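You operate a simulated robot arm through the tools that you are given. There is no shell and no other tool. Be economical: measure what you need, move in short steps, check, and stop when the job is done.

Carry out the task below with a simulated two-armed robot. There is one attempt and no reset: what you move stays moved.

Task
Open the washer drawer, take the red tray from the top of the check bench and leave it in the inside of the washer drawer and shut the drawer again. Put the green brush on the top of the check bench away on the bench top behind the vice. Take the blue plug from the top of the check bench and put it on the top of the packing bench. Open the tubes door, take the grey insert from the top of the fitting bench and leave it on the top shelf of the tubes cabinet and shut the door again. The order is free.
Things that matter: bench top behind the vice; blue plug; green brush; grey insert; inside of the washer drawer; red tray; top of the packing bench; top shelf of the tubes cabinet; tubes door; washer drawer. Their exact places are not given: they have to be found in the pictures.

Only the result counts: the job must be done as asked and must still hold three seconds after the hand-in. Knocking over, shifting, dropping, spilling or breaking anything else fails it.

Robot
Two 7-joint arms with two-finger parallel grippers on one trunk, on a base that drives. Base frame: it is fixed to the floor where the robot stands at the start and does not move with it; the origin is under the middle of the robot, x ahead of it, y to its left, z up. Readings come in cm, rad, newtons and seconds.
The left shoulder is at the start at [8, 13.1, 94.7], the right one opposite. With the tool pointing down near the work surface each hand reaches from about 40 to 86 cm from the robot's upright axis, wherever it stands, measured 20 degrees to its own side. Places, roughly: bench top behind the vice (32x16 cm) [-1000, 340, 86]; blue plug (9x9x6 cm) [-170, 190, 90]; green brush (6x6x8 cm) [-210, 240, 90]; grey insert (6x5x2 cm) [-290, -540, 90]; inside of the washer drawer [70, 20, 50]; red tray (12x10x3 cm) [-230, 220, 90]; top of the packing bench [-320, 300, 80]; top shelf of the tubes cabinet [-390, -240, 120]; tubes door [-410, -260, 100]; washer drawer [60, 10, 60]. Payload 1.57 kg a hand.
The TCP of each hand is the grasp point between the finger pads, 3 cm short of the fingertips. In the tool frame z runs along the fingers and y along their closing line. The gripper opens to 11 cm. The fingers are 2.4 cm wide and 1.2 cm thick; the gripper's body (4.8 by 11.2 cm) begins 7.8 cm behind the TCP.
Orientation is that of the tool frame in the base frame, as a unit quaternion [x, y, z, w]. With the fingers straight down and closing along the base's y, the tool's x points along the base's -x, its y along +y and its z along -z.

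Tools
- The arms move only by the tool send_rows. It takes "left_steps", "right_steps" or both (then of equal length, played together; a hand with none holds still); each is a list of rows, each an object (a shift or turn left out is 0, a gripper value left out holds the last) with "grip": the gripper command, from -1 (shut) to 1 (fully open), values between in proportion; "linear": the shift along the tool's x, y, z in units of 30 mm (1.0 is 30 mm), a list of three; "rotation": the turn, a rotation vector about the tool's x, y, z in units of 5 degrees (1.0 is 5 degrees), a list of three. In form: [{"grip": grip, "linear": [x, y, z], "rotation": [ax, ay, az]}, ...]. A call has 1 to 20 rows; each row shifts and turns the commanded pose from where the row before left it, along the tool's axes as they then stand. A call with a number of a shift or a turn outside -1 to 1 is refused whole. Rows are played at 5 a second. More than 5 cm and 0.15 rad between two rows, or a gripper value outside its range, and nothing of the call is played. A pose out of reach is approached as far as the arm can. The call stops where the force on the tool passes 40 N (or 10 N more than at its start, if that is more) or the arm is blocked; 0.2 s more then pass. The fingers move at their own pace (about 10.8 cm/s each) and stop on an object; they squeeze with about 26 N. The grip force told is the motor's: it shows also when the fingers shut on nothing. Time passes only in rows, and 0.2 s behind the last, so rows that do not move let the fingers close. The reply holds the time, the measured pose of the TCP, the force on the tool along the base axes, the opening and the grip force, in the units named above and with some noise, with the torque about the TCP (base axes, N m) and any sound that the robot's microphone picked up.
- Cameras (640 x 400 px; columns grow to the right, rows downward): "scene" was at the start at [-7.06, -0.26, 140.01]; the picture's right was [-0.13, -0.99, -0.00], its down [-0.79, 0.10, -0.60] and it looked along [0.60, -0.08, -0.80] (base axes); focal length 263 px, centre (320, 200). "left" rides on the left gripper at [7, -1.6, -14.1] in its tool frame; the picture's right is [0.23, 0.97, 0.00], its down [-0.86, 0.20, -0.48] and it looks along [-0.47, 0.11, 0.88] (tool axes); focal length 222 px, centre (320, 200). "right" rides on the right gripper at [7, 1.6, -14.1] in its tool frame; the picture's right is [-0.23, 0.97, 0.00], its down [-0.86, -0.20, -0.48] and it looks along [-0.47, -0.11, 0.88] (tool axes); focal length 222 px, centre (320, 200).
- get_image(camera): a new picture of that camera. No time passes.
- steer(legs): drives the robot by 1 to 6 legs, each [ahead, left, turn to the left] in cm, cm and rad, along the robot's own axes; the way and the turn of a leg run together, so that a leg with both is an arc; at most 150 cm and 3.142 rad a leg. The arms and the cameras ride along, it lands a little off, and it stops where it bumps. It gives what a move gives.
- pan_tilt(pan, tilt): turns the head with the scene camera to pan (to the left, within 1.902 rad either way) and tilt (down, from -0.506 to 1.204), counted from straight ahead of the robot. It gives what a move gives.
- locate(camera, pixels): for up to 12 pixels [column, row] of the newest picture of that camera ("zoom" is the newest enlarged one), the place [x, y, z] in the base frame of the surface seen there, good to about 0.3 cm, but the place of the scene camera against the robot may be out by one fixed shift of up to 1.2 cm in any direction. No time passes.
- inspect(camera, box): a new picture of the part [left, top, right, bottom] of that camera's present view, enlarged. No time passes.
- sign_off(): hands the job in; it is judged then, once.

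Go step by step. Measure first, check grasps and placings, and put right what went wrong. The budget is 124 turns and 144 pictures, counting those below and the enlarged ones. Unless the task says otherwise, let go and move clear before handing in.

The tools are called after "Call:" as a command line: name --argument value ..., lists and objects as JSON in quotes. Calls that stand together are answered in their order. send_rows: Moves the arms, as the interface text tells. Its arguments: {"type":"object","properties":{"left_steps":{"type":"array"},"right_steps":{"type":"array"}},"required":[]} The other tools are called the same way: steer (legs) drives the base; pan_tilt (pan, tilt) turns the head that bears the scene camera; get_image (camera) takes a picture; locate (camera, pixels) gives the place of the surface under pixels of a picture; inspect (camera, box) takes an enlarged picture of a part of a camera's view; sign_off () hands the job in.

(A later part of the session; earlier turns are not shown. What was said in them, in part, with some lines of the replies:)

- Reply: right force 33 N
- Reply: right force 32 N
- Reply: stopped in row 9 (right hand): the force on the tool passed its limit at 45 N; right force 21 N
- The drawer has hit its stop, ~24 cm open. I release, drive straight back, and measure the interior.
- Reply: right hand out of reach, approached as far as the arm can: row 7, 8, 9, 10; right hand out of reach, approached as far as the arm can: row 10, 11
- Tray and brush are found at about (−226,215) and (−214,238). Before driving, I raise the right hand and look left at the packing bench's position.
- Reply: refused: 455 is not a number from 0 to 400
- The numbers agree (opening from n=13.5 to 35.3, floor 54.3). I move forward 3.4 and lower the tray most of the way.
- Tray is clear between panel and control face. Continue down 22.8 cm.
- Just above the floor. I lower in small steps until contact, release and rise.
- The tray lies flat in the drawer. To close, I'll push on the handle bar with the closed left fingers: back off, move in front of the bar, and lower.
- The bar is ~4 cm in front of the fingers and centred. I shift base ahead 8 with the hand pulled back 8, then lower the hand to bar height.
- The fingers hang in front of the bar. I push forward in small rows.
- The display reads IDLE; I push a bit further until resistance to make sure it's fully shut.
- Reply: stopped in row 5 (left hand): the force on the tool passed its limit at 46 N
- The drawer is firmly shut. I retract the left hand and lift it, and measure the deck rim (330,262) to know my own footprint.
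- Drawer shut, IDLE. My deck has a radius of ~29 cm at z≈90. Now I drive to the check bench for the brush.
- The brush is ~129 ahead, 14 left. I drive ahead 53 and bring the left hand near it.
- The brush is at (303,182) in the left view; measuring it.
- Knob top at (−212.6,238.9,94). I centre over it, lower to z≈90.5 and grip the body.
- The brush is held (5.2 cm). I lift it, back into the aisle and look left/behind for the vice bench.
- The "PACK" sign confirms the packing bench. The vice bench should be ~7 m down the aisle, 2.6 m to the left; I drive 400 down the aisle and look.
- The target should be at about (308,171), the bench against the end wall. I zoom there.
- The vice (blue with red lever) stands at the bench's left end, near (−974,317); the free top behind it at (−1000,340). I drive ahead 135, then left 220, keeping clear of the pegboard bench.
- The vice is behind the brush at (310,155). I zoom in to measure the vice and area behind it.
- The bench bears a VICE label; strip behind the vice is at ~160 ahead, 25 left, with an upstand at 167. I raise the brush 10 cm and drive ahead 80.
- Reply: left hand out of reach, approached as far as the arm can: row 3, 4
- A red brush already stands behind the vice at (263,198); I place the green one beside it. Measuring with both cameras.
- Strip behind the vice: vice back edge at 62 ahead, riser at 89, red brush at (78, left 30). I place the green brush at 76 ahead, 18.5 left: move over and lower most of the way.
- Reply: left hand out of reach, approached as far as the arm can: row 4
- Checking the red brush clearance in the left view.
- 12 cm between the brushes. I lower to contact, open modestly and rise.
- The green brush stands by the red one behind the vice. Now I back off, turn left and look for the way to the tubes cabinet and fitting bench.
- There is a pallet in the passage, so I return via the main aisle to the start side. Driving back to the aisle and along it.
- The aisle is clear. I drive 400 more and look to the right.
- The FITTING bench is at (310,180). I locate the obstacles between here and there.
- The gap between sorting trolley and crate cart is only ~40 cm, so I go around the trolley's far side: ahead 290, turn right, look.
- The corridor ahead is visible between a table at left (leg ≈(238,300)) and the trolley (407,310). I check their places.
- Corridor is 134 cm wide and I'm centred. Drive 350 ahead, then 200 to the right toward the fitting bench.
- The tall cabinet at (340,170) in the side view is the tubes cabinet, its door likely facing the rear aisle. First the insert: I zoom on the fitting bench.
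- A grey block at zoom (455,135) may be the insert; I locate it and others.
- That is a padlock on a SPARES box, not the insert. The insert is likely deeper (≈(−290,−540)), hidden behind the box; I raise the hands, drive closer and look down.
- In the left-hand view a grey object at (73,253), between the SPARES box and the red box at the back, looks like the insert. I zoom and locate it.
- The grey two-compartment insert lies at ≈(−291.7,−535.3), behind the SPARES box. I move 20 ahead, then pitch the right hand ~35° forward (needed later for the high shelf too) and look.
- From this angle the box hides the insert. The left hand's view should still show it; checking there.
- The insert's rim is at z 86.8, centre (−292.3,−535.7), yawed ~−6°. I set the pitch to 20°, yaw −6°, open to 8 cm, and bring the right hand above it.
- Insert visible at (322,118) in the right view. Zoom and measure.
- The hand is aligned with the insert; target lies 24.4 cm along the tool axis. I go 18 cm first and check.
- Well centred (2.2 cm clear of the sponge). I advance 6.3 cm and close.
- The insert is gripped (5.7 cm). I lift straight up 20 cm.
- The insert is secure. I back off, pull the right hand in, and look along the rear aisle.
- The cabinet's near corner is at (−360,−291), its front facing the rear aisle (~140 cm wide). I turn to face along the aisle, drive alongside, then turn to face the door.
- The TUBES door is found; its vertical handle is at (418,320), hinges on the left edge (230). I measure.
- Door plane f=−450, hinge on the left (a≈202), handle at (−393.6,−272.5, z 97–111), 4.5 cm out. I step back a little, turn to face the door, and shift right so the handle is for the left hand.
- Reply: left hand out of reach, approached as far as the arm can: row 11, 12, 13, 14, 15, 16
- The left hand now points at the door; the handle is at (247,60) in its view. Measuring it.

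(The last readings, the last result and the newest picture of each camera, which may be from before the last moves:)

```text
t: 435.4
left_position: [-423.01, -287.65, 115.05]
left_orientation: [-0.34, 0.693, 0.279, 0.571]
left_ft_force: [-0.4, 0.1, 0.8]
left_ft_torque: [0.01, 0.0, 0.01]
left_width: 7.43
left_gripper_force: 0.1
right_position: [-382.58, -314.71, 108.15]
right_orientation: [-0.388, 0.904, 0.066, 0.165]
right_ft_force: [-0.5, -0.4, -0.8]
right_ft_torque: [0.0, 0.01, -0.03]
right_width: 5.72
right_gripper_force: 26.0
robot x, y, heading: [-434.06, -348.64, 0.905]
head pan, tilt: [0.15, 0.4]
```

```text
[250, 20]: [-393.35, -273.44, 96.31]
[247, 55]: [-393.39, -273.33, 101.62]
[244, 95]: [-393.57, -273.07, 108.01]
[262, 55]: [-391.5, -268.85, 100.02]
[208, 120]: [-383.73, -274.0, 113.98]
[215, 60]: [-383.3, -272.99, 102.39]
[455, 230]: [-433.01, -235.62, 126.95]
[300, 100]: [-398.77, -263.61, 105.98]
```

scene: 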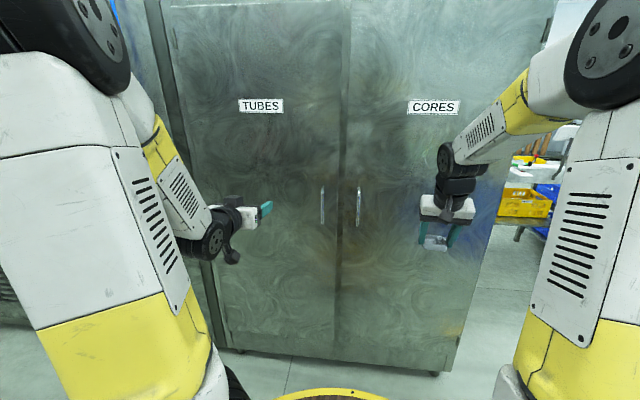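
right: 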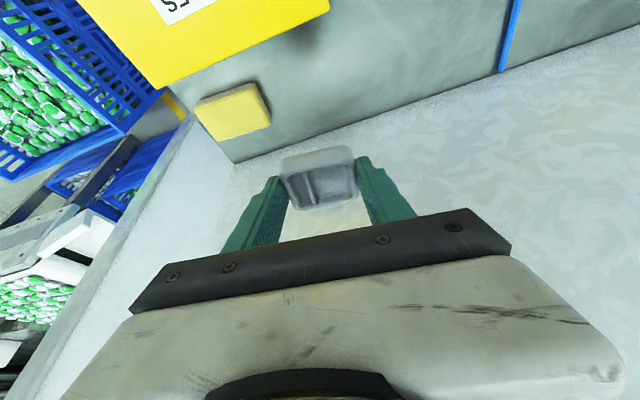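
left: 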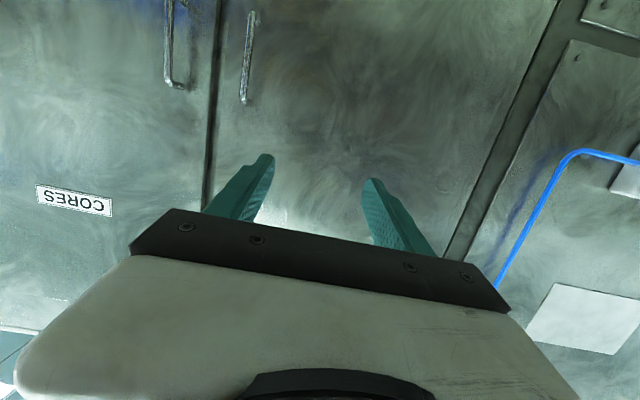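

Handle axis at (−393.4,−273.3), z 95–109. I drive ahead 12 to be in comfortable range.

Call:
steer --legs '[[12, 0, 0.02]]'

```text
t: 436.7
left_position: [-416.79, -277.75, 115.02]
left_orientation: [-0.347, 0.689, 0.285, 0.568]
left_ft_force: [0.1, -0.3, -0.3]
left_ft_torque: [-0.03, 0.02, 0.02]
left_width: 7.42
left_gripper_force: 0.1
right_position: [-376.06, -304.33, 108.09]
right_orientation: [-0.396, 0.901, 0.069, 0.165]
right_ft_force: [0.2, -0.3, -0.8]
right_ft_torque: [0.0, -0.01, 0.0]
right_width: 5.74
right_gripper_force: 26.5
robot x, y, heading: [-426.74, -339.44, 0.934]
head pan, tilt: [0.15, 0.4]
```

Moving the left hand to 7 cm before the handle.

Call:
send_rows --left_steps '[{"linear": [0.53, -0.9, 0.5], "grip": 0.2}, {"linear": [0.53, -0.9, 0.5]}, {"linear": [0.53, -0.9, 0.5]}, {"linear": [0.53, -0.9, 0.8]}, {"linear": [0.53, -0.9, 0.9]}, {"linear": [0.53, -0.87, 0.9]}]'

Call:
get_image --camera "left"

Call:
locate --camera "left" --pixels '[[310, 60], [315, 100], [320, 140], [300, 100], [330, 100]]'

```text
t: 438.1
left_position: [-397.39, -278.07, 103.91]
left_orientation: [-0.347, 0.689, 0.285, 0.569]
left_ft_force: [0.2, 0.2, 0.3]
left_ft_torque: [0.0, 0.01, -0.02]
left_width: 6.58
left_gripper_force: 0.1
left hand out of reach, approached as far as the arm can: row 1, 2
right_position: [-376.08, -304.23, 108.11]
right_orientation: [-0.397, 0.9, 0.069, 0.164]
right_ft_force: [-0.5, 0.3, -0.1]
right_ft_torque: [-0.01, -0.03, 0.0]
right_width: 5.76
right_gripper_force: 26.4
robot x, y, heading: [-427.01, -339.38, 0.935]
head pan, tilt: [0.15, 0.4]
```

```text
26 pictures are left
```

left: 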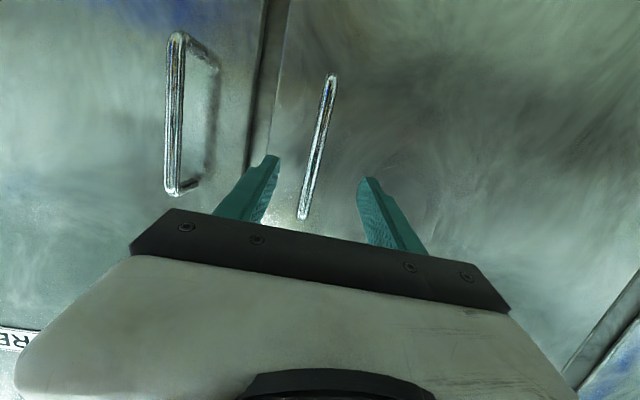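

```text
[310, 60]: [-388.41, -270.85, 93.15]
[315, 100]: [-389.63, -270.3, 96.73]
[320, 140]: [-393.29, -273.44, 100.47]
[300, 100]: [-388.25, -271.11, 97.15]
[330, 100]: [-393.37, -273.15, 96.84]
```

Handle is 6.4 cm ahead, 0.5 to the right. I advance 6 cm and close.

Call:
send_rows --left_steps '[{"linear": [0.2, -0.17, 0.6]}, {"linear": [0.1, 0, 0.7]}, {"linear": [0, 0, 0.7]}, {"grip": -1}, {}, {}, {}]'

Call:
get_image --camera "left"

```text
t: 439.7
left_position: [-393.7, -273.93, 101.66]
left_orientation: [-0.347, 0.69, 0.284, 0.568]
left_ft_force: [-0.3, 1.0, -4.0]
left_ft_torque: [0.45, -0.2, -0.03]
left_width: 1.37
left_gripper_force: 30.5
right_position: [-375.89, -304.24, 108.12]
right_orientation: [-0.396, 0.9, 0.069, 0.165]
right_ft_force: [-0.2, -0.9, -1.0]
right_ft_torque: [0.01, -0.02, 0.04]
right_width: 5.76
right_gripper_force: 25.7
robot x, y, heading: [-426.86, -339.24, 0.931]
head pan, tilt: [0.15, 0.4]
```

```text
25 pictures are left
```

left: 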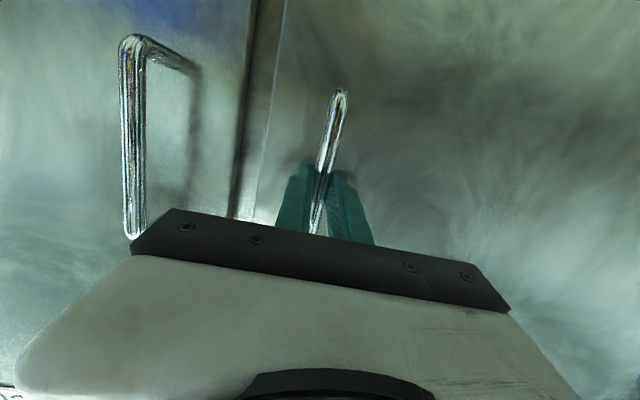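

The handle is gripped. I pull along the arc about the hinge (radius ~51 cm), 3° per row, turning the hand with it.

Call:
send_rows --left_steps '[{"linear": [0.168, 0.1, -0.867], "rotation": [0.59, 0, 0.11]}, {"linear": [0.168, 0.1, -0.867], "rotation": [0.59, 0, 0.11]}, {"linear": [0.168, 0.1, -0.867], "rotation": [0.59, 0, 0.11]}, {"linear": [0.168, 0.1, -0.867], "rotation": [0.59, 0, 0.11]}, {"linear": [0.168, 0.1, -0.867], "rotation": [0.59, 0, 0.11]}]'

```text
t: 440.9
left_position: [-403.91, -282.38, 101.66]
left_orientation: [-0.257, 0.727, 0.211, 0.601]
left_ft_force: [-13.3, 21.3, 3.3]
left_ft_torque: [-0.23, 0.81, 0.41]
left_width: 1.37
left_gripper_force: 30.4
right_position: [-376.06, -304.13, 108.16]
right_orientation: [-0.397, 0.9, 0.069, 0.164]
right_ft_force: [-0.7, -0.5, -0.8]
right_ft_torque: [0.03, 0.02, -0.01]
right_width: 5.75
right_gripper_force: 25.8
robot x, y, heading: [-426.96, -338.9, 0.929]
head pan, tilt: [0.15, 0.4]
```

The door follows; a sideways force of 23 N says a bit more to the left. I continue with a correction.

Call:
send_rows --left_steps '[{"linear": [0.168, 0.22, -0.85], "rotation": [0.59, 0, 0.11]}, {"linear": [0.168, 0.14, -0.85], "rotation": [0.59, 0, 0.11]}, {"linear": [0.168, 0.14, -0.85], "rotation": [0.59, 0, 0.11]}, {"linear": [0.168, 0.14, -0.85], "rotation": [0.59, 0, 0.11]}, {"linear": [0.168, 0.14, -0.85], "rotation": [0.59, 0, 0.11]}, {"linear": [0.168, 0.14, -0.85], "rotation": [0.59, 0, 0.11]}]'

Call:
get_image --camera "scene"

```text
t: 441.5
left_position: [-406.9, -283.93, 101.79]
left_orientation: [-0.207, 0.741, 0.165, 0.616]
left_ft_force: [3.7, -4.3, -0.3]
left_ft_torque: [1.0, -0.31, -0.22]
left_width: 1.39
left_gripper_force: 30.4
left hand out of reach, approached as far as the arm can: row 1, 2, 3
right_position: [-375.88, -304.38, 108.11]
right_orientation: [-0.397, 0.9, 0.07, 0.164]
right_ft_force: [0.4, -0.8, -0.4]
right_ft_torque: [0.06, 0.06, 0.01]
right_width: 5.75
right_gripper_force: 25.9
robot x, y, heading: [-426.84, -339.51, 0.929]
head pan, tilt: [0.15, 0.4]
stopped in row 3 (left hand): the force on the tool passed its limit at 47 N (the readings are from after the stop); the commanded pose is now the measured one
```

```text
24 pictures are left
```

scene: 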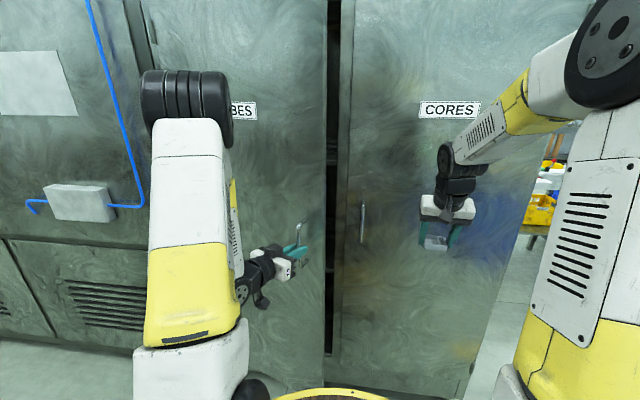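

The arm reached a joint limit at this yaw. I release, back the base 18 cm, un-yaw the hand, and check the handle's new place.

Call:
send_rows --left_steps '[{"grip": 0.3}, {}, {}]'

Call:
steer --legs '[[-18, 0, 0]]'

Call:
send_rows --left_steps '[{"rotation": [-0.895, 0, -0.17]}, {"rotation": [-0.895, 0, -0.17]}, {"rotation": [-0.895, 0, -0.17]}, {"rotation": [-0.895, 0, -0.17]}, {"rotation": [-0.895, 0, -0.17]}]'

Call:
get_image --camera "left"

```text
t: 442.3
left_position: [-407.11, -283.71, 101.58]
left_orientation: [-0.208, 0.741, 0.165, 0.617]
left_ft_force: [-0.2, 0.3, -0.5]
left_ft_torque: [-0.02, 0.05, -0.01]
left_width: 7.15
left_gripper_force: 0.1
right_position: [-376.02, -304.36, 108.16]
right_orientation: [-0.396, 0.901, 0.07, 0.164]
right_ft_force: [-0.1, 0.3, 0.1]
right_ft_torque: [-0.03, 0.04, -0.01]
right_width: 5.73
right_gripper_force: 25.9
robot x, y, heading: [-427.11, -339.6, 0.932]
head pan, tilt: [0.15, 0.4]
```

```text
t: 443.8
left_position: [-418.08, -298.25, 101.68]
left_orientation: [-0.209, 0.741, 0.167, 0.616]
left_ft_force: [0.3, -0.3, -0.9]
left_ft_torque: [0.0, 0.03, 0.0]
left_width: 7.15
left_gripper_force: 0.1
right_position: [-386.77, -318.63, 108.15]
right_orientation: [-0.397, 0.9, 0.07, 0.164]
right_ft_force: [-0.4, -0.6, -0.5]
right_ft_torque: [0.0, 0.0, 0.0]
right_width: 5.74
right_gripper_force: 25.9
robot x, y, heading: [-437.61, -353.94, 0.926]
head pan, tilt: [0.15, 0.4]
```

```text
t: 445.0
left_position: [-416.65, -294.4, 101.07]
left_orientation: [-0.352, 0.686, 0.285, 0.57]
left_ft_force: [-0.5, 0.3, 0.9]
left_ft_torque: [0.01, -0.02, 0.0]
left_width: 7.17
left_gripper_force: 0.0
left hand out of reach, approached as far as the arm can: row 1, 2, 3, 4, 5
right_position: [-386.71, -318.58, 108.09]
right_orientation: [-0.397, 0.9, 0.069, 0.164]
right_ft_force: [0.1, 0.4, -1.1]
right_ft_torque: [0.01, -0.02, -0.01]
right_width: 5.79
right_gripper_force: 25.9
robot x, y, heading: [-437.85, -353.73, 0.931]
head pan, tilt: [0.15, 0.4]
```

```text
23 pictures are left
```

left: 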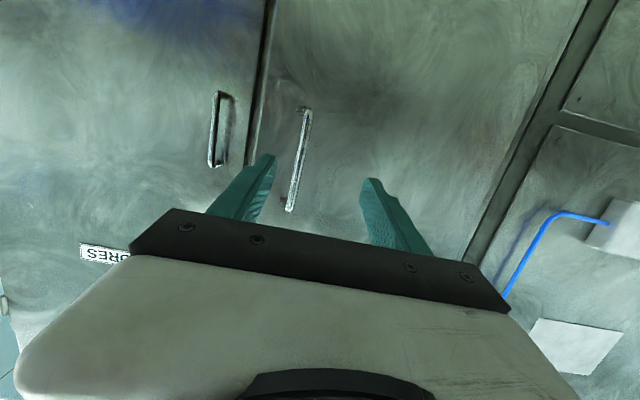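

Call:
locate --camera "left" --pixels '[[306, 120], [300, 160], [293, 200], [262, 120], [240, 120]]'

```text
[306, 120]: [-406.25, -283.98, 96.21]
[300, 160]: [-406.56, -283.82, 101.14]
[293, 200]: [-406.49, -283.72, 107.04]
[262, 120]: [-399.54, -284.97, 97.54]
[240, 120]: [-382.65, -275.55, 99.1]
```

Handle now at (−406.5,−283.8). I approach it.

Call:
send_rows --left_steps '[{"linear": [-0.24, -0.2, 0.8]}, {"linear": [-0.24, -0.2, 0.8]}, {"linear": [-0.24, -0.14, 0.8]}, {"linear": [-0.24, -0.1, 0.8]}, {"linear": [-0.24, 0, 0.6]}]'

```text
t: 446.2
left_position: [-408.04, -285.88, 102.34]
left_orientation: [-0.352, 0.685, 0.285, 0.57]
left_ft_force: [0.6, 0.2, -0.2]
left_ft_torque: [0.0, 0.04, -0.01]
left_width: 7.15
left_gripper_force: 0.0
right_position: [-386.79, -318.56, 108.21]
right_orientation: [-0.397, 0.9, 0.069, 0.164]
right_ft_force: [0.1, -0.5, -0.6]
right_ft_torque: [0.01, 0.04, 0.0]
right_width: 5.73
right_gripper_force: 26.0
robot x, y, heading: [-437.62, -354.02, 0.934]
head pan, tilt: [0.15, 0.4]
```

The bar is 2.2 cm ahead; I advance, grip, and pull along the arc without yawing the hand.

Call:
send_rows --left_steps '[{"linear": [0, 0, 0.75]}, {"grip": -1}, {}, {}, {}, {"linear": [0.15, 0.396, -0.778]}, {"linear": [0.147, 0.437, -0.757]}, {"linear": [0.142, 0.477, -0.733]}, {"linear": [0.137, 0.515, -0.708]}, {"linear": [0.132, 0.552, -0.68]}, {"linear": [0.126, 0.588, -0.651]}, {"linear": [0.12, 0.622, -0.62]}, {"linear": [0.114, 0.654, -0.587]}, {"linear": [0.107, 0.684, -0.553]}, {"linear": [0.1, 0.713, -0.517]}, {"linear": [0.093, 0.74, -0.48]}]'

Call:
get_image --camera "scene"

```text
t: 449.6
left_position: [-434.97, -290.08, 102.0]
left_orientation: [-0.351, 0.685, 0.287, 0.571]
left_ft_force: [-0.8, -17.1, 11.5]
left_ft_torque: [0.05, 0.78, 0.01]
left_width: 1.41
left_gripper_force: 30.7
right_position: [-386.88, -318.66, 108.11]
right_orientation: [-0.397, 0.9, 0.07, 0.164]
right_ft_force: [0.4, -0.5, -0.6]
right_ft_torque: [-0.04, -0.01, 0.02]
right_width: 5.74
right_gripper_force: 25.6
robot x, y, heading: [-437.63, -353.79, 0.929]
head pan, tilt: [0.15, 0.4]
```

```text
22 pictures are left
```

scene: 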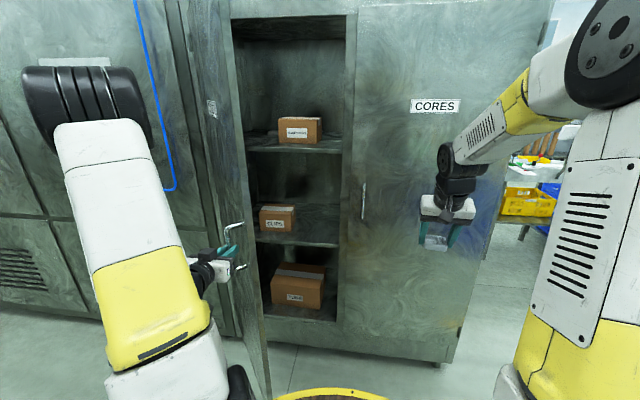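

The TUBES door is about 53° open and the shelves are visible. I continue the arc to ~83°, release, and draw the hand back.

Call:
send_rows --left_steps '[{"linear": [0.1, 0.75, -0.46]}, {"linear": [0.08, 0.787, -0.41]}, {"linear": [0.07, 0.807, -0.36]}, {"linear": [0.06, 0.825, -0.32]}, {"linear": [0.054, 0.841, -0.275]}, {"linear": [0.045, 0.855, -0.232]}, {"linear": [0.036, 0.866, -0.188]}, {"linear": [0.028, 0.875, -0.143]}, {"linear": [0.02, 0.881, -0.1]}]'

Call:
send_rows --left_steps '[{"grip": 0.2}, {}, {}, {"linear": [0.1, 0, -0.6]}, {"linear": [0.1, 0, -0.6]}, {"linear": [0.1, 0, -0.6]}, {"linear": [0.1, 0, -0.6]}, {"linear": [0.1, 0, -0.6]}]'

Call:
get_image --camera "scene"

```text
t: 451.6
left_position: [-457.42, -282.92, 101.67]
left_orientation: [-0.352, 0.686, 0.285, 0.57]
left_ft_force: [4.6, 5.7, 20.0]
left_ft_torque: [0.77, 0.46, 0.12]
left_width: 1.41
left_gripper_force: 30.7
right_position: [-386.73, -318.69, 108.06]
right_orientation: [-0.398, 0.9, 0.069, 0.163]
right_ft_force: [0.1, -0.8, -0.7]
right_ft_torque: [0.05, 0.04, -0.03]
right_width: 5.75
right_gripper_force: 25.9
robot x, y, heading: [-437.6, -353.99, 0.932]
head pan, tilt: [0.15, 0.4]
```

```text
t: 453.4
left_position: [-462.76, -290.48, 101.75]
left_orientation: [-0.352, 0.686, 0.285, 0.57]
left_ft_force: [-0.3, 0.2, 0.4]
left_ft_torque: [-0.01, -0.01, 0.05]
left_width: 6.59
left_gripper_force: 0.0
right_position: [-386.71, -318.64, 108.09]
right_orientation: [-0.398, 0.9, 0.07, 0.165]
right_ft_force: [0.2, -0.8, -0.8]
right_ft_torque: [-0.03, 0.01, -0.01]
right_width: 5.75
right_gripper_force: 25.8
robot x, y, heading: [-437.57, -354.08, 0.929]
head pan, tilt: [0.15, 0.4]
```

```text
21 pictures are left
```

scene: 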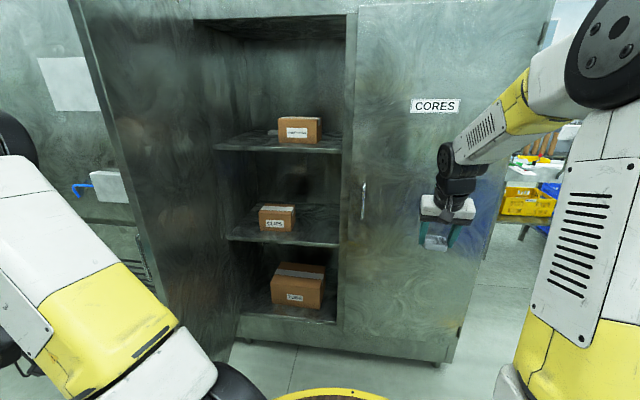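

The door is wide open. Top shelf at row ~145 with a box on it, free area left of the box around (245,140). Measuring.

Call:
locate --camera "scene" --pixels '[[240, 150], [320, 153], [245, 140], [262, 136], [290, 146], [300, 140], [275, 120], [225, 145], [345, 100], [300, 20], [230, 300], [270, 148]]'

Call:
inspect --camera "scene" --box '[180, 80, 360, 200]'

```text
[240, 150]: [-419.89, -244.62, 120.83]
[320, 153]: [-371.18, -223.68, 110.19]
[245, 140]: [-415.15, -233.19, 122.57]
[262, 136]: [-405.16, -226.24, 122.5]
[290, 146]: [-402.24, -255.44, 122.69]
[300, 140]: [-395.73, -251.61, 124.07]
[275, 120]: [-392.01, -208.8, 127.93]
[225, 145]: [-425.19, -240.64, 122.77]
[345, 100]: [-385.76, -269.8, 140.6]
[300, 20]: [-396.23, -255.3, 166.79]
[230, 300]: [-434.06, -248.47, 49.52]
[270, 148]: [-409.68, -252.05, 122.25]
```

```text
3.33 times, centred on (270, 140) of scene
```

zoom: 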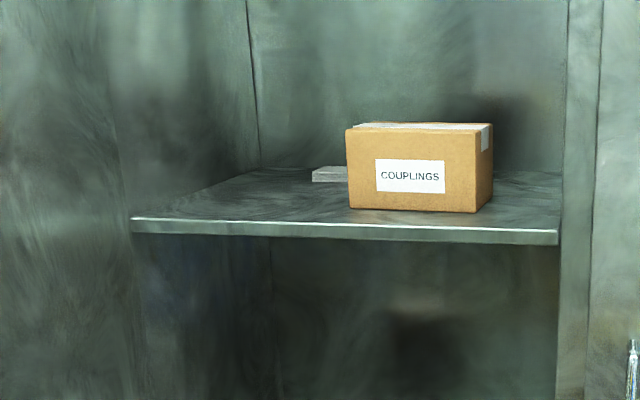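

Shelf top z≈121.5; free space left of the COUPLINGS box at a≈184, f≈−437. To get my body in place, I'll push the door wider from its inner side: hand round its edge using base moves.

Call:
send_rows --left_steps '[{"linear": [0.1, 0, -0.5]}, {"linear": [0.1, 0, -0.5], "grip": -1}]'

Call:
steer --legs '[[0, -18, 0], [15, 0, 0]]'

Call:
get_image --camera "left"

```text
t: 454.0
left_position: [-464.51, -292.85, 101.82]
left_orientation: [-0.352, 0.686, 0.284, 0.57]
left_ft_force: [0.3, -0.4, -0.4]
left_ft_torque: [-0.02, -0.05, 0.02]
left_width: 0.0
left_gripper_force: 10.9
right_position: [-386.73, -318.67, 108.17]
right_orientation: [-0.397, 0.9, 0.069, 0.164]
right_ft_force: [0.2, 1.0, -0.7]
right_ft_torque: [-0.02, -0.03, -0.04]
right_width: 5.76
right_gripper_force: 26.1
robot x, y, heading: [-437.59, -354.08, 0.93]
head pan, tilt: [0.15, 0.4]
```

```text
t: 456.5
left_position: [-441.3, -291.66, 101.84]
left_orientation: [-0.352, 0.687, 0.284, 0.569]
left_ft_force: [0.7, 0.1, -0.2]
left_ft_torque: [0.04, 0.0, 0.0]
left_width: 0.0
left_gripper_force: 21.2
right_position: [-363.4, -317.33, 108.08]
right_orientation: [-0.398, 0.9, 0.069, 0.164]
right_ft_force: [-0.7, -0.1, -0.8]
right_ft_torque: [0.02, -0.02, 0.0]
right_width: 5.74
right_gripper_force: 25.8
robot x, y, heading: [-414.61, -352.78, 0.934]
head pan, tilt: [0.15, 0.4]
```

```text
19 pictures are left
```

left: 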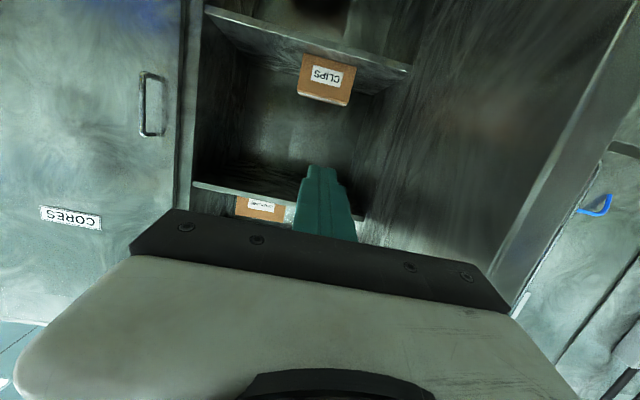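

The fingers are now on the door's inner side (door at right in the hand view). I drive left to push it further open.

Call:
steer --legs '[[0, 30, 0], [0, 28, 0]]'

Call:
get_image --camera "scene"

```text
t: 459.1
left_position: [-467.18, -272.78, 101.84]
left_orientation: [-0.348, 0.687, 0.277, 0.575]
left_ft_force: [1.5, -10.1, 5.0]
left_ft_torque: [0.19, -0.04, -0.16]
left_width: 0.01
left_gripper_force: 21.3
right_position: [-389.92, -297.59, 108.11]
right_orientation: [-0.399, 0.9, 0.07, 0.163]
right_ft_force: [0.1, 0.1, -0.4]
right_ft_torque: [0.03, 0.03, 0.02]
right_width: 5.74
right_gripper_force: 26.2
robot x, y, heading: [-440.38, -333.44, 0.937]
head pan, tilt: [0.15, 0.4]
stopped in leg 2: the force on the tool passed its limit at 66 N (the readings are from after the stop); the commanded pose is now the measured one
```

```text
18 pictures are left
```

scene: 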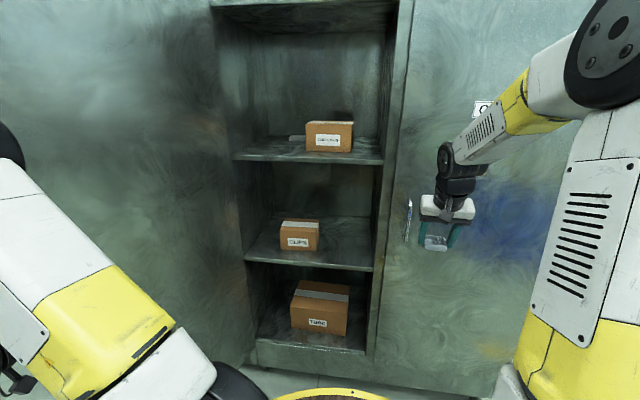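

The door is now ~103° open (likely at its stop). I tuck the left hand in, pointing down, and pitch the right hand to ~45° and raise it above shelf height.

Call:
send_rows --left_steps '[{"linear": [0, -1, 0]}, {"linear": [0, -1, 0], "rotation": [0, 1, 0]}, {"linear": [0, -1, 0], "rotation": [0, 1, 0]}, {"linear": [0, -1, 0], "rotation": [0, 1, 0]}, {"linear": [0, -1, 0], "rotation": [0, 1, 0]}, {"linear": [0, -1, 0], "rotation": [0, 1, 0]}, {"linear": [0, -1, 0], "rotation": [0, 1, 0]}, {"linear": [0, -1, 0], "rotation": [0, 1, 0]}, {"linear": [0, -1, 0], "rotation": [0, 1, 0]}, {"linear": [0, -1, 0], "rotation": [0, 1, 0]}, {"linear": [0, -0.6, 0], "rotation": [0, 1, 0]}, {"rotation": [0, 1, 0]}, {"rotation": [0, 1, 0]}, {"rotation": [0, 1, 0]}, {"rotation": [0, 1, 0]}, {"rotation": [0, 1, 0]}]' --right_steps '[{"rotation": [0, -1, 0]}, {"rotation": [0, -1, 0]}, {"rotation": [0, -1, 0]}, {"rotation": [0, -1, 0]}, {"rotation": [0, -1, 0]}, {"linear": [-0.8, 0, -0.8]}, {"linear": [-0.8, 0, -0.8]}, {"linear": [-0.8, 0, -0.8]}, {"linear": [-0.8, 0, -0.8]}, {"linear": [-0.8, 0, -0.8]}, {"linear": [-0.8, 0, -0.8]}, {"linear": [-0.8, 0, -0.8]}, {}, {}, {}, {}]'

Call:
get_image --camera "scene"

```text
t: 462.5
left_position: [-446.58, -285.52, 105.51]
left_orientation: [-0.446, 0.894, 0.007, 0.037]
left_ft_force: [0.0, -0.4, -0.2]
left_ft_torque: [-0.02, -0.02, 0.02]
left_width: 0.0
left_gripper_force: 21.7
left hand out of reach, approached as far as the arm can: row 5, 6, 7, 8, 9, 10
right_position: [-390.16, -297.7, 131.83]
right_orientation: [-0.375, 0.842, 0.155, 0.355]
right_ft_force: [-0.1, 0.1, -0.5]
right_ft_torque: [-0.01, 0.02, -0.01]
right_width: 5.72
right_gripper_force: 25.6
robot x, y, heading: [-440.4, -333.41, 0.935]
head pan, tilt: [0.15, 0.4]
```

```text
17 pictures are left
```

scene: 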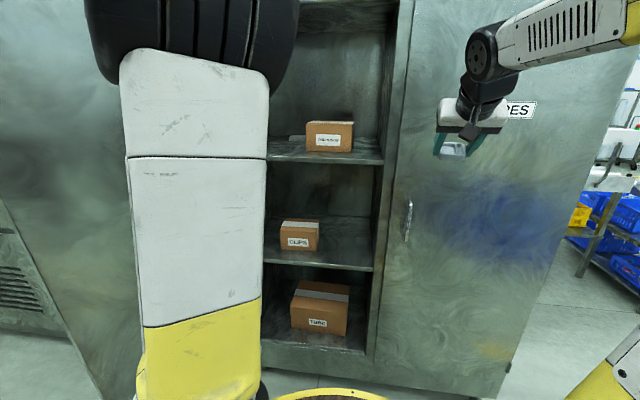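

Right hand reached z 131.8 at 45°. I shift the left hand a bit right, then bring the base ahead 19 and left 10, and look.

Call:
send_rows --left_steps '[{"linear": [0, -0.9, 0]}, {"linear": [0, -0.9, 0]}, {"linear": [0, -0.6, 0]}]'

Call:
steer --legs '[[0, 11, 0], [17, 0, 0]]'

Call:
pan_tilt --pan 0.2 --tilt 0.3

Call:
get_image --camera "scene"

Call:
get_image --camera "right"

```text
t: 463.3
left_position: [-440.78, -289.73, 105.9]
left_orientation: [-0.445, 0.895, 0.007, 0.037]
left_ft_force: [-0.4, 0.0, -0.1]
left_ft_torque: [0.02, -0.03, 0.0]
left_width: 0.02
left_gripper_force: 20.8
right_position: [-390.14, -297.68, 131.86]
right_orientation: [-0.375, 0.843, 0.154, 0.355]
right_ft_force: [-0.2, -0.3, -0.7]
right_ft_torque: [-0.01, 0.0, -0.01]
right_width: 5.74
right_gripper_force: 25.8
robot x, y, heading: [-440.26, -333.01, 0.932]
head pan, tilt: [0.15, 0.4]
```

```text
t: 465.5
left_position: [-439.35, -269.5, 105.71]
left_orientation: [-0.445, 0.895, 0.008, 0.038]
left_ft_force: [-0.4, 0.5, -0.5]
left_ft_torque: [-0.03, 0.02, -0.04]
left_width: 0.01
left_gripper_force: 20.8
right_position: [-388.71, -277.45, 131.81]
right_orientation: [-0.374, 0.843, 0.155, 0.355]
right_ft_force: [0.6, 0.5, 0.0]
right_ft_torque: [0.03, 0.05, 0.02]
right_width: 5.74
right_gripper_force: 26.1
robot x, y, heading: [-439.38, -312.53, 0.933]
head pan, tilt: [0.15, 0.4]
```

```text
t: 466.2
left_position: [-439.32, -269.53, 105.69]
left_orientation: [-0.445, 0.895, 0.007, 0.038]
left_ft_force: [-0.5, 0.0, -0.5]
left_ft_torque: [0.0, -0.02, 0.02]
left_width: 0.0
left_gripper_force: 21.7
right_position: [-388.73, -277.51, 131.9]
right_orientation: [-0.374, 0.843, 0.154, 0.354]
right_ft_force: [0.0, -0.3, -1.0]
right_ft_torque: [-0.02, 0.0, 0.01]
right_width: 5.7
right_gripper_force: 26.0
robot x, y, heading: [-439.29, -312.62, 0.936]
head pan, tilt: [0.201, 0.3]
```

```text
16 pictures are left
```

scene: 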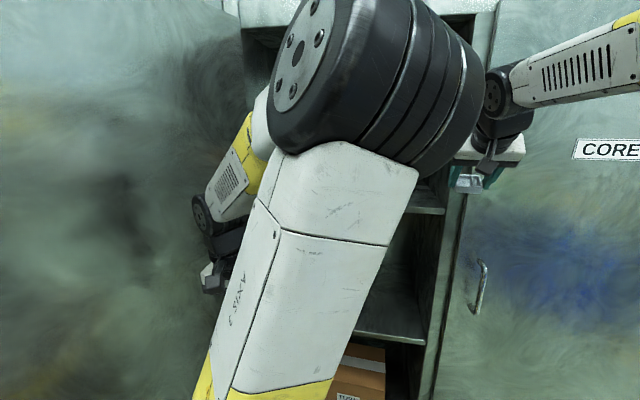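

```text
15 pictures are left
```

right: 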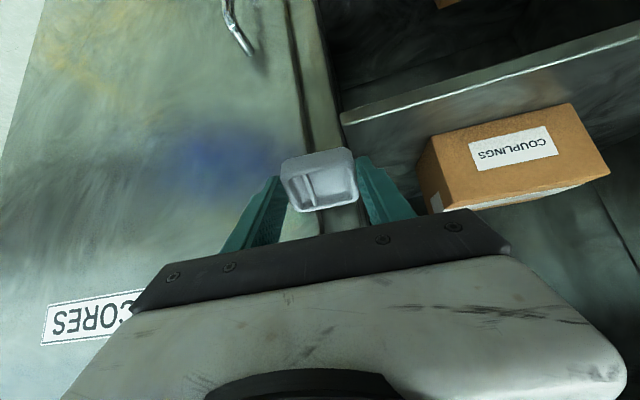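

The right hand view shows a free part of shelf between the jamb (340,115) and the COUPLINGS box (425,180). I measure that.

Call:
locate --camera "right" --pixels '[[365, 135], [400, 150], [345, 125], [430, 125], [418, 165], [432, 205], [580, 105], [450, 115], [325, 130], [400, 190], [600, 170], [618, 120]]'

```text
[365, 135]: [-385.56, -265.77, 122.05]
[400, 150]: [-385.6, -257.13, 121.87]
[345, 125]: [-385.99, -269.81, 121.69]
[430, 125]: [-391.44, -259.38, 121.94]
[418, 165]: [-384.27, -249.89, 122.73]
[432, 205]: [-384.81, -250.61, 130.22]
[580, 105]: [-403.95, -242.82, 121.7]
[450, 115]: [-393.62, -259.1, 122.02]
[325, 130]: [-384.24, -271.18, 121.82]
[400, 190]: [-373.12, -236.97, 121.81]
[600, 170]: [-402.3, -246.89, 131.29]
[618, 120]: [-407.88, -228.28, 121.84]
```

Shelf z=121.9. Free zone in front of the box's right part: I'll set the insert at a=157, f=−440. First I back 2 cm, go left 12.5, and level the insert (pitch back to 20°).

Call:
send_rows --right_steps '[{"linear": [0.16, 0.82, -0.17]}, {"linear": [0.16, 0.82, -0.17]}, {"linear": [0.16, 0.82, -0.17]}, {"linear": [0.16, 0.82, -0.17]}, {"linear": [0.16, 0.82, -0.17]}, {"rotation": [0, 1, 0]}, {"rotation": [0, 1, 0]}, {"rotation": [0, 1, 0]}, {"rotation": [0, 1, 0]}]'

Call:
get_image --camera "right"

```text
t: 468.2
left_position: [-439.36, -269.43, 105.68]
left_orientation: [-0.446, 0.894, 0.006, 0.038]
left_ft_force: [-0.3, 0.4, 0.2]
left_ft_torque: [0.02, -0.02, 0.0]
left_width: 0.01
left_gripper_force: 22.0
right_position: [-400.09, -271.78, 131.79]
right_orientation: [-0.396, 0.892, 0.087, 0.202]
right_ft_force: [-0.1, -0.7, -0.1]
right_ft_torque: [-0.02, -0.03, 0.02]
right_width: 5.72
right_gripper_force: 25.7
robot x, y, heading: [-439.15, -312.75, 0.931]
head pan, tilt: [0.201, 0.3]
```

```text
14 pictures are left
```

right: 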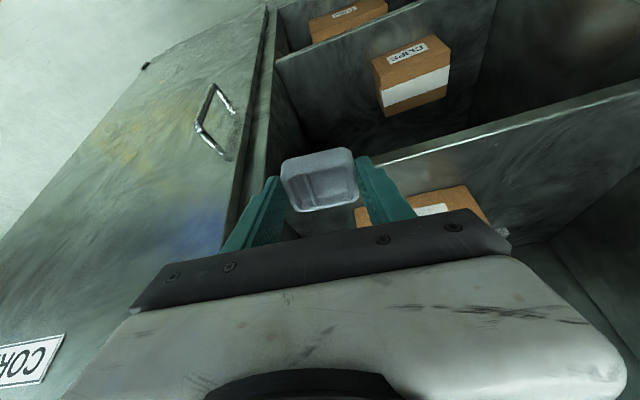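

Still reachable at 25° pitch. I move ahead onto the shelf zone and lower most of the way.

Call:
send_rows --right_steps '[{"linear": [-0.81, 0.09, 0.383]}, {"linear": [-0.81, 0.09, 0.383]}, {"linear": [-0.81, 0.09, 0.383]}, {"linear": [-0.81, 0.09, 0.383]}, {"linear": [-0.81, 0.09, 0.383]}, {"linear": [-0.81, 0.09, 0.383]}, {"linear": [0.28, 0, 0.6]}, {"linear": [0.28, 0, 0.6]}]'

Call:
get_image --camera "right"

```text
t: 470.0
left_position: [-439.35, -269.4, 105.64]
left_orientation: [-0.445, 0.895, 0.007, 0.037]
left_ft_force: [0.5, 0.5, 0.4]
left_ft_torque: [0.02, -0.01, 0.0]
left_width: 0.0
left_gripper_force: 21.1
right_position: [-390.53, -258.84, 127.88]
right_orientation: [-0.395, 0.892, 0.087, 0.203]
right_ft_force: [0.6, 0.0, -0.5]
right_ft_torque: [-0.05, -0.02, -0.02]
right_width: 5.74
right_gripper_force: 25.7
robot x, y, heading: [-438.94, -312.33, 0.936]
head pan, tilt: [0.201, 0.3]
```

```text
13 pictures are left
```

right: 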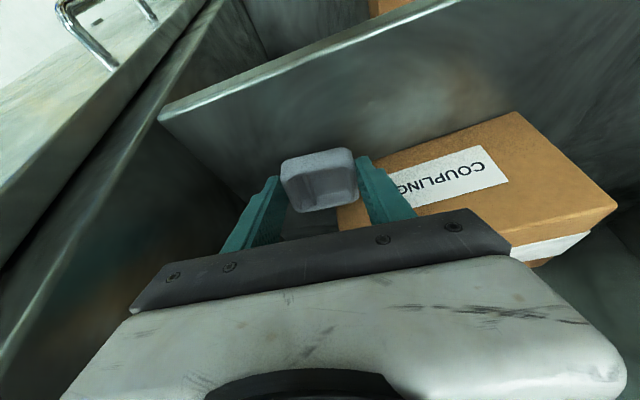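

Insert hovers over the free spot, in front of the box. I lower the last 2 cm and check contact.

Call:
send_rows --right_steps '[{"linear": [0.2, 0, 0.42]}, {"linear": [0.07, 0, 0.15]}, {"linear": [0.03, 0, 0.06]}, {}]'

Call:
get_image --camera "right"

```text
t: 471.0
left_position: [-439.37, -269.42, 105.59]
left_orientation: [-0.445, 0.894, 0.008, 0.038]
left_ft_force: [0.8, 0.3, -0.1]
left_ft_torque: [-0.02, -0.03, 0.02]
left_width: 0.01
left_gripper_force: 21.0
right_position: [-390.57, -258.8, 125.8]
right_orientation: [-0.395, 0.892, 0.087, 0.203]
right_ft_force: [-0.2, -1.0, -0.1]
right_ft_torque: [0.0, -0.01, 0.0]
right_width: 5.75
right_gripper_force: 26.0
robot x, y, heading: [-439.2, -312.52, 0.937]
head pan, tilt: [0.201, 0.3]
```

```text
12 pictures are left
```

right: 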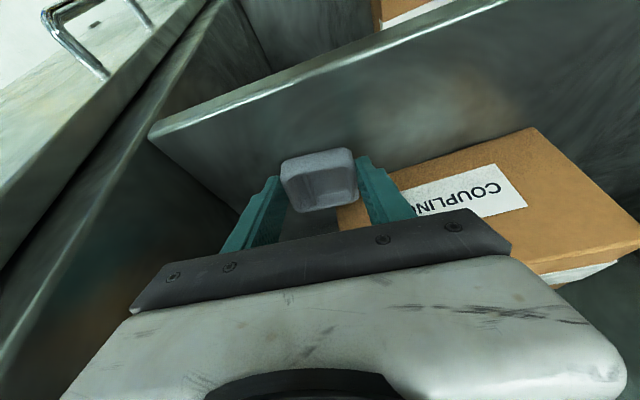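

Near contact (no load yet). I lower 0.2 cm more, open slightly and retreat up and back.

Call:
send_rows --right_steps '[{"linear": [0.03, 0, 0.06]}, {"grip": 0.35}, {}, {"linear": [-0.2, 0, -0.43]}, {"linear": [-0.28, 0, -0.6]}, {"linear": [-0.28, 0, -0.6]}, {"linear": [0.2, 0, -0.6]}, {"linear": [0.7, 0, -0.4]}, {"linear": [0.7, 0, -0.4]}, {"linear": [0.7, 0, -0.4]}, {"linear": [0.7, 0, -0.4]}]'

Call:
get_image --camera "right"

```text
t: 473.4
left_position: [-439.3, -269.49, 105.74]
left_orientation: [-0.446, 0.894, 0.007, 0.037]
left_ft_force: [0.8, 0.0, -0.7]
left_ft_torque: [0.0, -0.03, -0.02]
left_width: 0.0
left_gripper_force: 20.9
right_position: [-397.86, -266.86, 133.05]
right_orientation: [-0.395, 0.892, 0.088, 0.202]
right_ft_force: [0.2, 0.5, -0.3]
right_ft_torque: [-0.02, 0.02, 0.0]
right_width: 7.41
right_gripper_force: 0.0
robot x, y, heading: [-438.82, -313.01, 0.939]
head pan, tilt: [0.201, 0.3]
```

```text
11 pictures are left
```

right: 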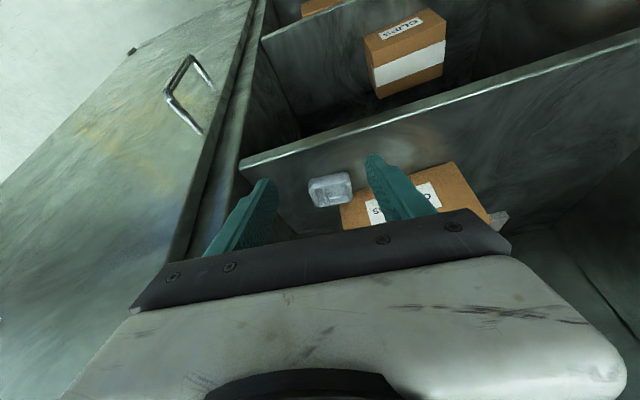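

The insert lies flat on the shelf at (330,190). To close the door, I back out, tuck the right hand to the right, and look.

Call:
steer --legs '[[-35, 0, 0]]'

Call:
send_rows --right_steps '[{"linear": [0.41, -0.97, -0.19]}, {"linear": [0.41, -0.97, -0.19]}, {"linear": [0.41, -0.97, -0.19]}, {"linear": [0.41, -0.97, -0.19]}, {"linear": [0.41, -0.97, -0.19]}, {"linear": [0.41, -0.97, -0.19]}, {"linear": [0.41, -0.97, -0.19]}, {"linear": [0.41, -0.97, -0.19]}, {"linear": [0.41, -0.97, -0.19]}, {"linear": [0.41, -0.97, -0.19]}, {"linear": [0.41, -0.97, -0.19]}]'

Call:
pan_tilt --pan 0.6 --tilt 0.4

Call:
get_image --camera "scene"

Call:
get_image --camera "left"

```text
t: 475.7
left_position: [-460.12, -297.79, 105.69]
left_orientation: [-0.443, 0.895, 0.007, 0.037]
left_ft_force: [-0.8, 0.5, 0.8]
left_ft_torque: [0.02, 0.01, 0.01]
left_width: 0.0
left_gripper_force: 21.1
right_position: [-418.73, -295.37, 133.11]
right_orientation: [-0.394, 0.892, 0.087, 0.203]
right_ft_force: [-0.4, -0.7, 0.1]
right_ft_torque: [0.01, 0.03, -0.01]
right_width: 7.45
right_gripper_force: 0.1
robot x, y, heading: [-460.18, -340.81, 0.927]
head pan, tilt: [0.201, 0.3]
```

```text
t: 478.1
left_position: [-460.14, -297.75, 105.73]
left_orientation: [-0.443, 0.896, 0.007, 0.038]
left_ft_force: [-0.1, 0.7, 0.0]
left_ft_torque: [-0.01, -0.05, 0.01]
left_width: 0.02
left_gripper_force: 20.7
right_position: [-405.09, -328.03, 133.0]
right_orientation: [-0.394, 0.893, 0.086, 0.203]
right_ft_force: [0.3, -0.5, -0.2]
right_ft_torque: [-0.04, 0.01, -0.05]
right_width: 7.44
right_gripper_force: 0.0
robot x, y, heading: [-460.24, -341.3, 0.931]
head pan, tilt: [0.201, 0.3]
```

```text
t: 478.9
left_position: [-460.22, -297.77, 105.79]
left_orientation: [-0.443, 0.896, 0.007, 0.037]
left_ft_force: [0.3, 0.6, -0.8]
left_ft_torque: [0.0, 0.0, -0.01]
left_width: 0.0
left_gripper_force: 21.4
right_position: [-405.12, -327.98, 133.08]
right_orientation: [-0.394, 0.892, 0.087, 0.203]
right_ft_force: [-0.3, 0.7, 0.7]
right_ft_torque: [0.02, -0.03, -0.03]
right_width: 7.42
right_gripper_force: 0.1
robot x, y, heading: [-460.19, -340.97, 0.933]
head pan, tilt: [0.6, 0.4]
```

```text
10 pictures are left
```

scene: 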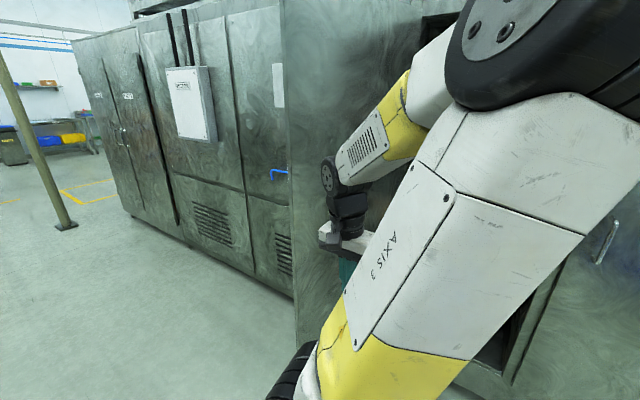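

```text
9 pictures are left
```

left: 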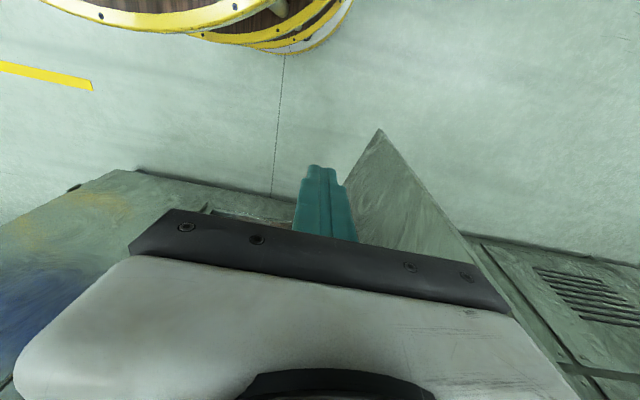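

I locate the door's free edge (scene px ~(286,120) and (297,320)).

Call:
locate --camera "scene" --pixels '[[287, 120], [293, 200], [299, 300], [330, 100], [270, 100], [190, 110], [60, 240]]'

Call:
locate --camera "left" --pixels '[[380, 135], [430, 200], [480, 265]]'

```text
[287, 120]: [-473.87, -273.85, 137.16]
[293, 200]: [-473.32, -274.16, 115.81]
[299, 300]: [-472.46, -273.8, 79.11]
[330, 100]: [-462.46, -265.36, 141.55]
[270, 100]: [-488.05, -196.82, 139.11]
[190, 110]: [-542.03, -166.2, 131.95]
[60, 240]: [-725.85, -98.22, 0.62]
```

```text
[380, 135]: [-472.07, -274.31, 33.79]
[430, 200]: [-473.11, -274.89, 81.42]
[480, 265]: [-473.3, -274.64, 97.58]
```

The door edge is at a=213.8, f=−503.7; the left hand (f=−514) can pass around it. I drive left 52, extend the left hand ahead 33 on the outer side, then drive right to push the door closed.

Call:
steer --legs '[[0, 52, 0]]'

Call:
send_rows --left_steps '[{"linear": [-0.9, 0, 0]}, {"linear": [-0.9, 0, 0]}, {"linear": [-0.9, 0, 0]}, {"linear": [-0.9, 0, 0]}, {"linear": [-0.9, 0, 0]}, {"linear": [-0.9, 0, 0]}, {"linear": [-0.9, 0, 0]}, {"linear": [-0.9, 0, 0]}, {"linear": [-0.9, 0, 0]}, {"linear": [-0.9, 0, 0]}, {"linear": [-0.9, 0, 0]}, {"linear": [-0.9, 0, 0]}]'

Call:
steer --legs '[[0, -35, 0], [0, -27, 0]]'

Call:
get_image --camera "scene"

```text
t: 482.0
left_position: [-502.02, -266.58, 105.62]
left_orientation: [-0.443, 0.896, 0.007, 0.038]
left_ft_force: [-0.2, 0.0, 0.3]
left_ft_torque: [-0.02, -0.02, -0.03]
left_width: 0.05
left_gripper_force: 21.7
right_position: [-446.92, -296.78, 133.08]
right_orientation: [-0.394, 0.892, 0.087, 0.203]
right_ft_force: [0.5, 0.1, -0.1]
right_ft_torque: [0.01, 0.01, -0.01]
right_width: 7.39
right_gripper_force: 0.1
robot x, y, heading: [-501.9, -310.32, 0.927]
head pan, tilt: [0.6, 0.4]
```

```text
t: 484.6
left_position: [-490.35, -251.64, 107.33]
left_orientation: [-0.444, 0.895, 0.009, 0.039]
left_ft_force: [0.0, -0.2, -0.5]
left_ft_torque: [-0.01, 0.01, -0.02]
left_width: 0.03
left_gripper_force: 21.3
left hand out of reach, approached as far as the arm can: row 8, 9, 10, 11, 12
right_position: [-446.93, -296.81, 133.18]
right_orientation: [-0.394, 0.893, 0.086, 0.203]
right_ft_force: [-0.4, -0.3, -0.2]
right_ft_torque: [0.0, 0.01, 0.01]
right_width: 7.44
right_gripper_force: 0.0
robot x, y, heading: [-501.86, -310.1, 0.934]
head pan, tilt: [0.6, 0.4]
```

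```text
t: 488.4
left_position: [-440.53, -288.77, 107.38]
left_orientation: [-0.445, 0.895, 0.009, 0.039]
left_ft_force: [-0.4, 0.6, -0.3]
left_ft_torque: [0.01, 0.02, -0.01]
left_width: 0.02
left_gripper_force: 21.3
right_position: [-396.88, -333.79, 133.09]
right_orientation: [-0.395, 0.892, 0.086, 0.203]
right_ft_force: [-0.8, 0.8, 0.0]
right_ft_torque: [0.0, -0.01, -0.02]
right_width: 7.43
right_gripper_force: 0.0
robot x, y, heading: [-452.39, -347.13, 0.937]
head pan, tilt: [0.6, 0.4]
```

```text
8 pictures are left
```

scene: 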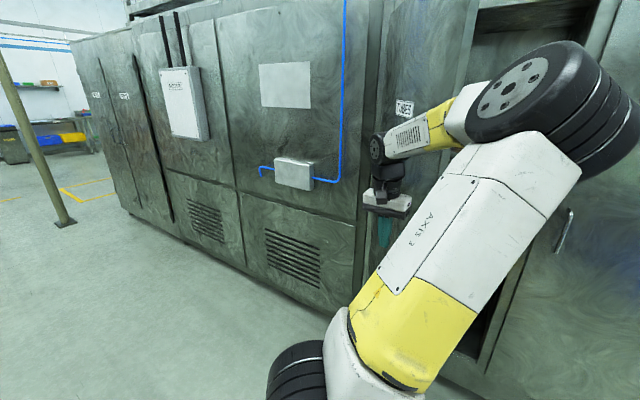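

The door is about half shut; the hand is on its outer face near the edge. I push on with base moves ahead (with slight right), ending at contact.

Call:
steer --legs '[[20, -8, 0], [15, -3, 0]]'

Call:
get_image --camera "scene"

```text
t: 491.0
left_position: [-410.85, -266.92, 107.42]
left_orientation: [-0.444, 0.895, 0.008, 0.039]
left_ft_force: [0.3, 0.4, -0.4]
left_ft_torque: [-0.02, -0.05, -0.01]
left_width: 0.0
left_gripper_force: 21.4
right_position: [-367.2, -311.97, 133.11]
right_orientation: [-0.396, 0.891, 0.087, 0.203]
right_ft_force: [0.2, -0.2, -0.7]
right_ft_torque: [0.05, -0.03, -0.03]
right_width: 7.43
right_gripper_force: 0.1
robot x, y, heading: [-422.21, -325.26, 0.935]
head pan, tilt: [0.6, 0.4]
```

```text
7 pictures are left
```

scene: 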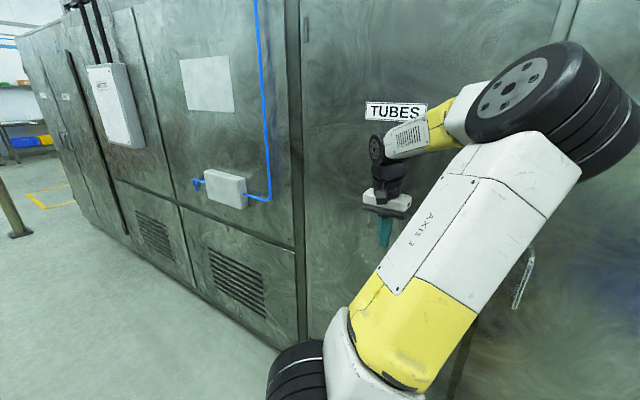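

Almost shut (hand at f=−460). I push the last centimetres until contact.

Call:
steer --legs '[[5, 0, 0], [5, 0, 0]]'

Call:
steer --legs '[[-30, 0, 0]]'

Call:
pan_tilt --pan 0.25 --tilt 0.35

Call:
get_image --camera "scene"

```text
t: 492.4
left_position: [-407.38, -262.3, 107.24]
left_orientation: [-0.446, 0.894, 0.001, 0.033]
left_ft_force: [-4.5, -10.2, 4.0]
left_ft_torque: [1.05, -0.48, 0.11]
left_width: 0.01
left_gripper_force: 21.7
right_position: [-363.35, -306.54, 133.1]
right_orientation: [-0.397, 0.891, 0.086, 0.203]
right_ft_force: [-0.3, -0.6, -0.1]
right_ft_torque: [0.02, 0.0, 0.01]
right_width: 7.41
right_gripper_force: 0.0
robot x, y, heading: [-418.15, -319.75, 0.939]
head pan, tilt: [0.6, 0.4]
stopped in leg 2: the force on the tool passed its limit at 112 N (the readings are from after the stop); the commanded pose is now the measured one
```

```text
t: 494.4
left_position: [-425.19, -286.27, 107.2]
left_orientation: [-0.448, 0.894, 0.001, 0.033]
left_ft_force: [-0.3, 0.3, 0.6]
left_ft_torque: [0.02, -0.03, 0.02]
left_width: 0.0
left_gripper_force: 20.7
right_position: [-380.95, -330.47, 133.05]
right_orientation: [-0.398, 0.891, 0.087, 0.202]
right_ft_force: [-0.3, -0.3, -0.1]
right_ft_torque: [0.02, 0.0, -0.05]
right_width: 7.41
right_gripper_force: 0.0
robot x, y, heading: [-435.87, -344.23, 0.934]
head pan, tilt: [0.6, 0.4]
```

```text
t: 495.2
left_position: [-425.11, -286.31, 107.26]
left_orientation: [-0.447, 0.894, 0.001, 0.032]
left_ft_force: [0.6, -0.4, 0.4]
left_ft_torque: [0.04, -0.01, 0.01]
left_width: 0.0
left_gripper_force: 21.2
right_position: [-381.05, -330.43, 133.14]
right_orientation: [-0.398, 0.891, 0.087, 0.202]
right_ft_force: [0.5, 0.8, 0.5]
right_ft_torque: [0.02, 0.02, 0.0]
right_width: 7.43
right_gripper_force: 0.1
robot x, y, heading: [-435.95, -344.28, 0.933]
head pan, tilt: [0.25, 0.351]
```

```text
6 pictures are left
5 turns are left
```

scene: 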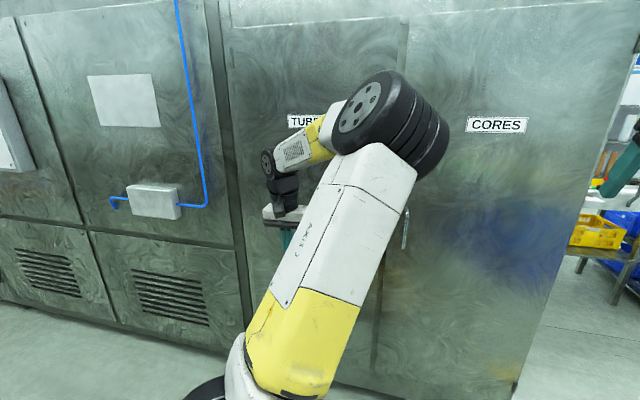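

The door met a hard stop; it looks flush. I verify the door plane near its latch edge against the CORES door.

Call:
locate --camera "scene" --pixels '[[390, 50], [375, 300], [240, 60], [300, 60], [420, 60], [440, 250], [375, 340], [402, 60], [385, 65], [400, 40]]'

Call:
inspect --camera "scene" --box '[340, 10, 460, 80]'

```text
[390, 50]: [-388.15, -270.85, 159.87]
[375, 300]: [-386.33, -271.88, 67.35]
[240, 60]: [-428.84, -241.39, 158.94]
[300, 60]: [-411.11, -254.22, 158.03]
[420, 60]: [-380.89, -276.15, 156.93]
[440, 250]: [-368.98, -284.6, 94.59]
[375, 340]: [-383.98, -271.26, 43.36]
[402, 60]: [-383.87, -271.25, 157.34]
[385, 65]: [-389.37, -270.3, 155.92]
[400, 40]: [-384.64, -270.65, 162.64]
```

```text
5.33 times, centred on (400, 45) of scene
4 turns are left
```

zoom: 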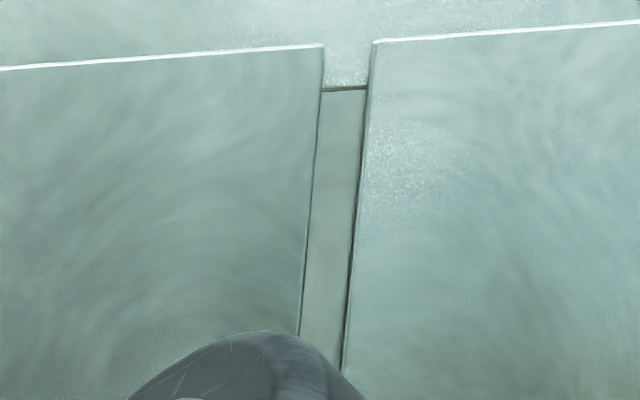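

The TUBES door is flush with the CORES door: all points lie at f ≈ −449.5 to −450.4, and both hands are clear. All four jobs are done, so I hand in.

Call:
sign_off

```text
The job is handed in.
```

I've handed the job in, with all four parts done.

- **Red tray:** it lies flat inside the washer drawer. The drawer is shut, and the washer display reads IDLE.
- **Green brush:** it stands behind the vice, next to the red brush that was already there. I only had a rough position for that spot, so I placed it between the vice and the raised back edge of the bench.
- **Blue plug:** it stands on a clear patch of the packing bench.
- **Grey insert:** it lies flat on the top shelf of the tubes cabinet, in front of the couplings box. The tubes door is shut and measures level with the door beside it.

I saw nothing knocked over or moved along the way. The last push on the tubes door peaked at 112 N before the robot stopped.
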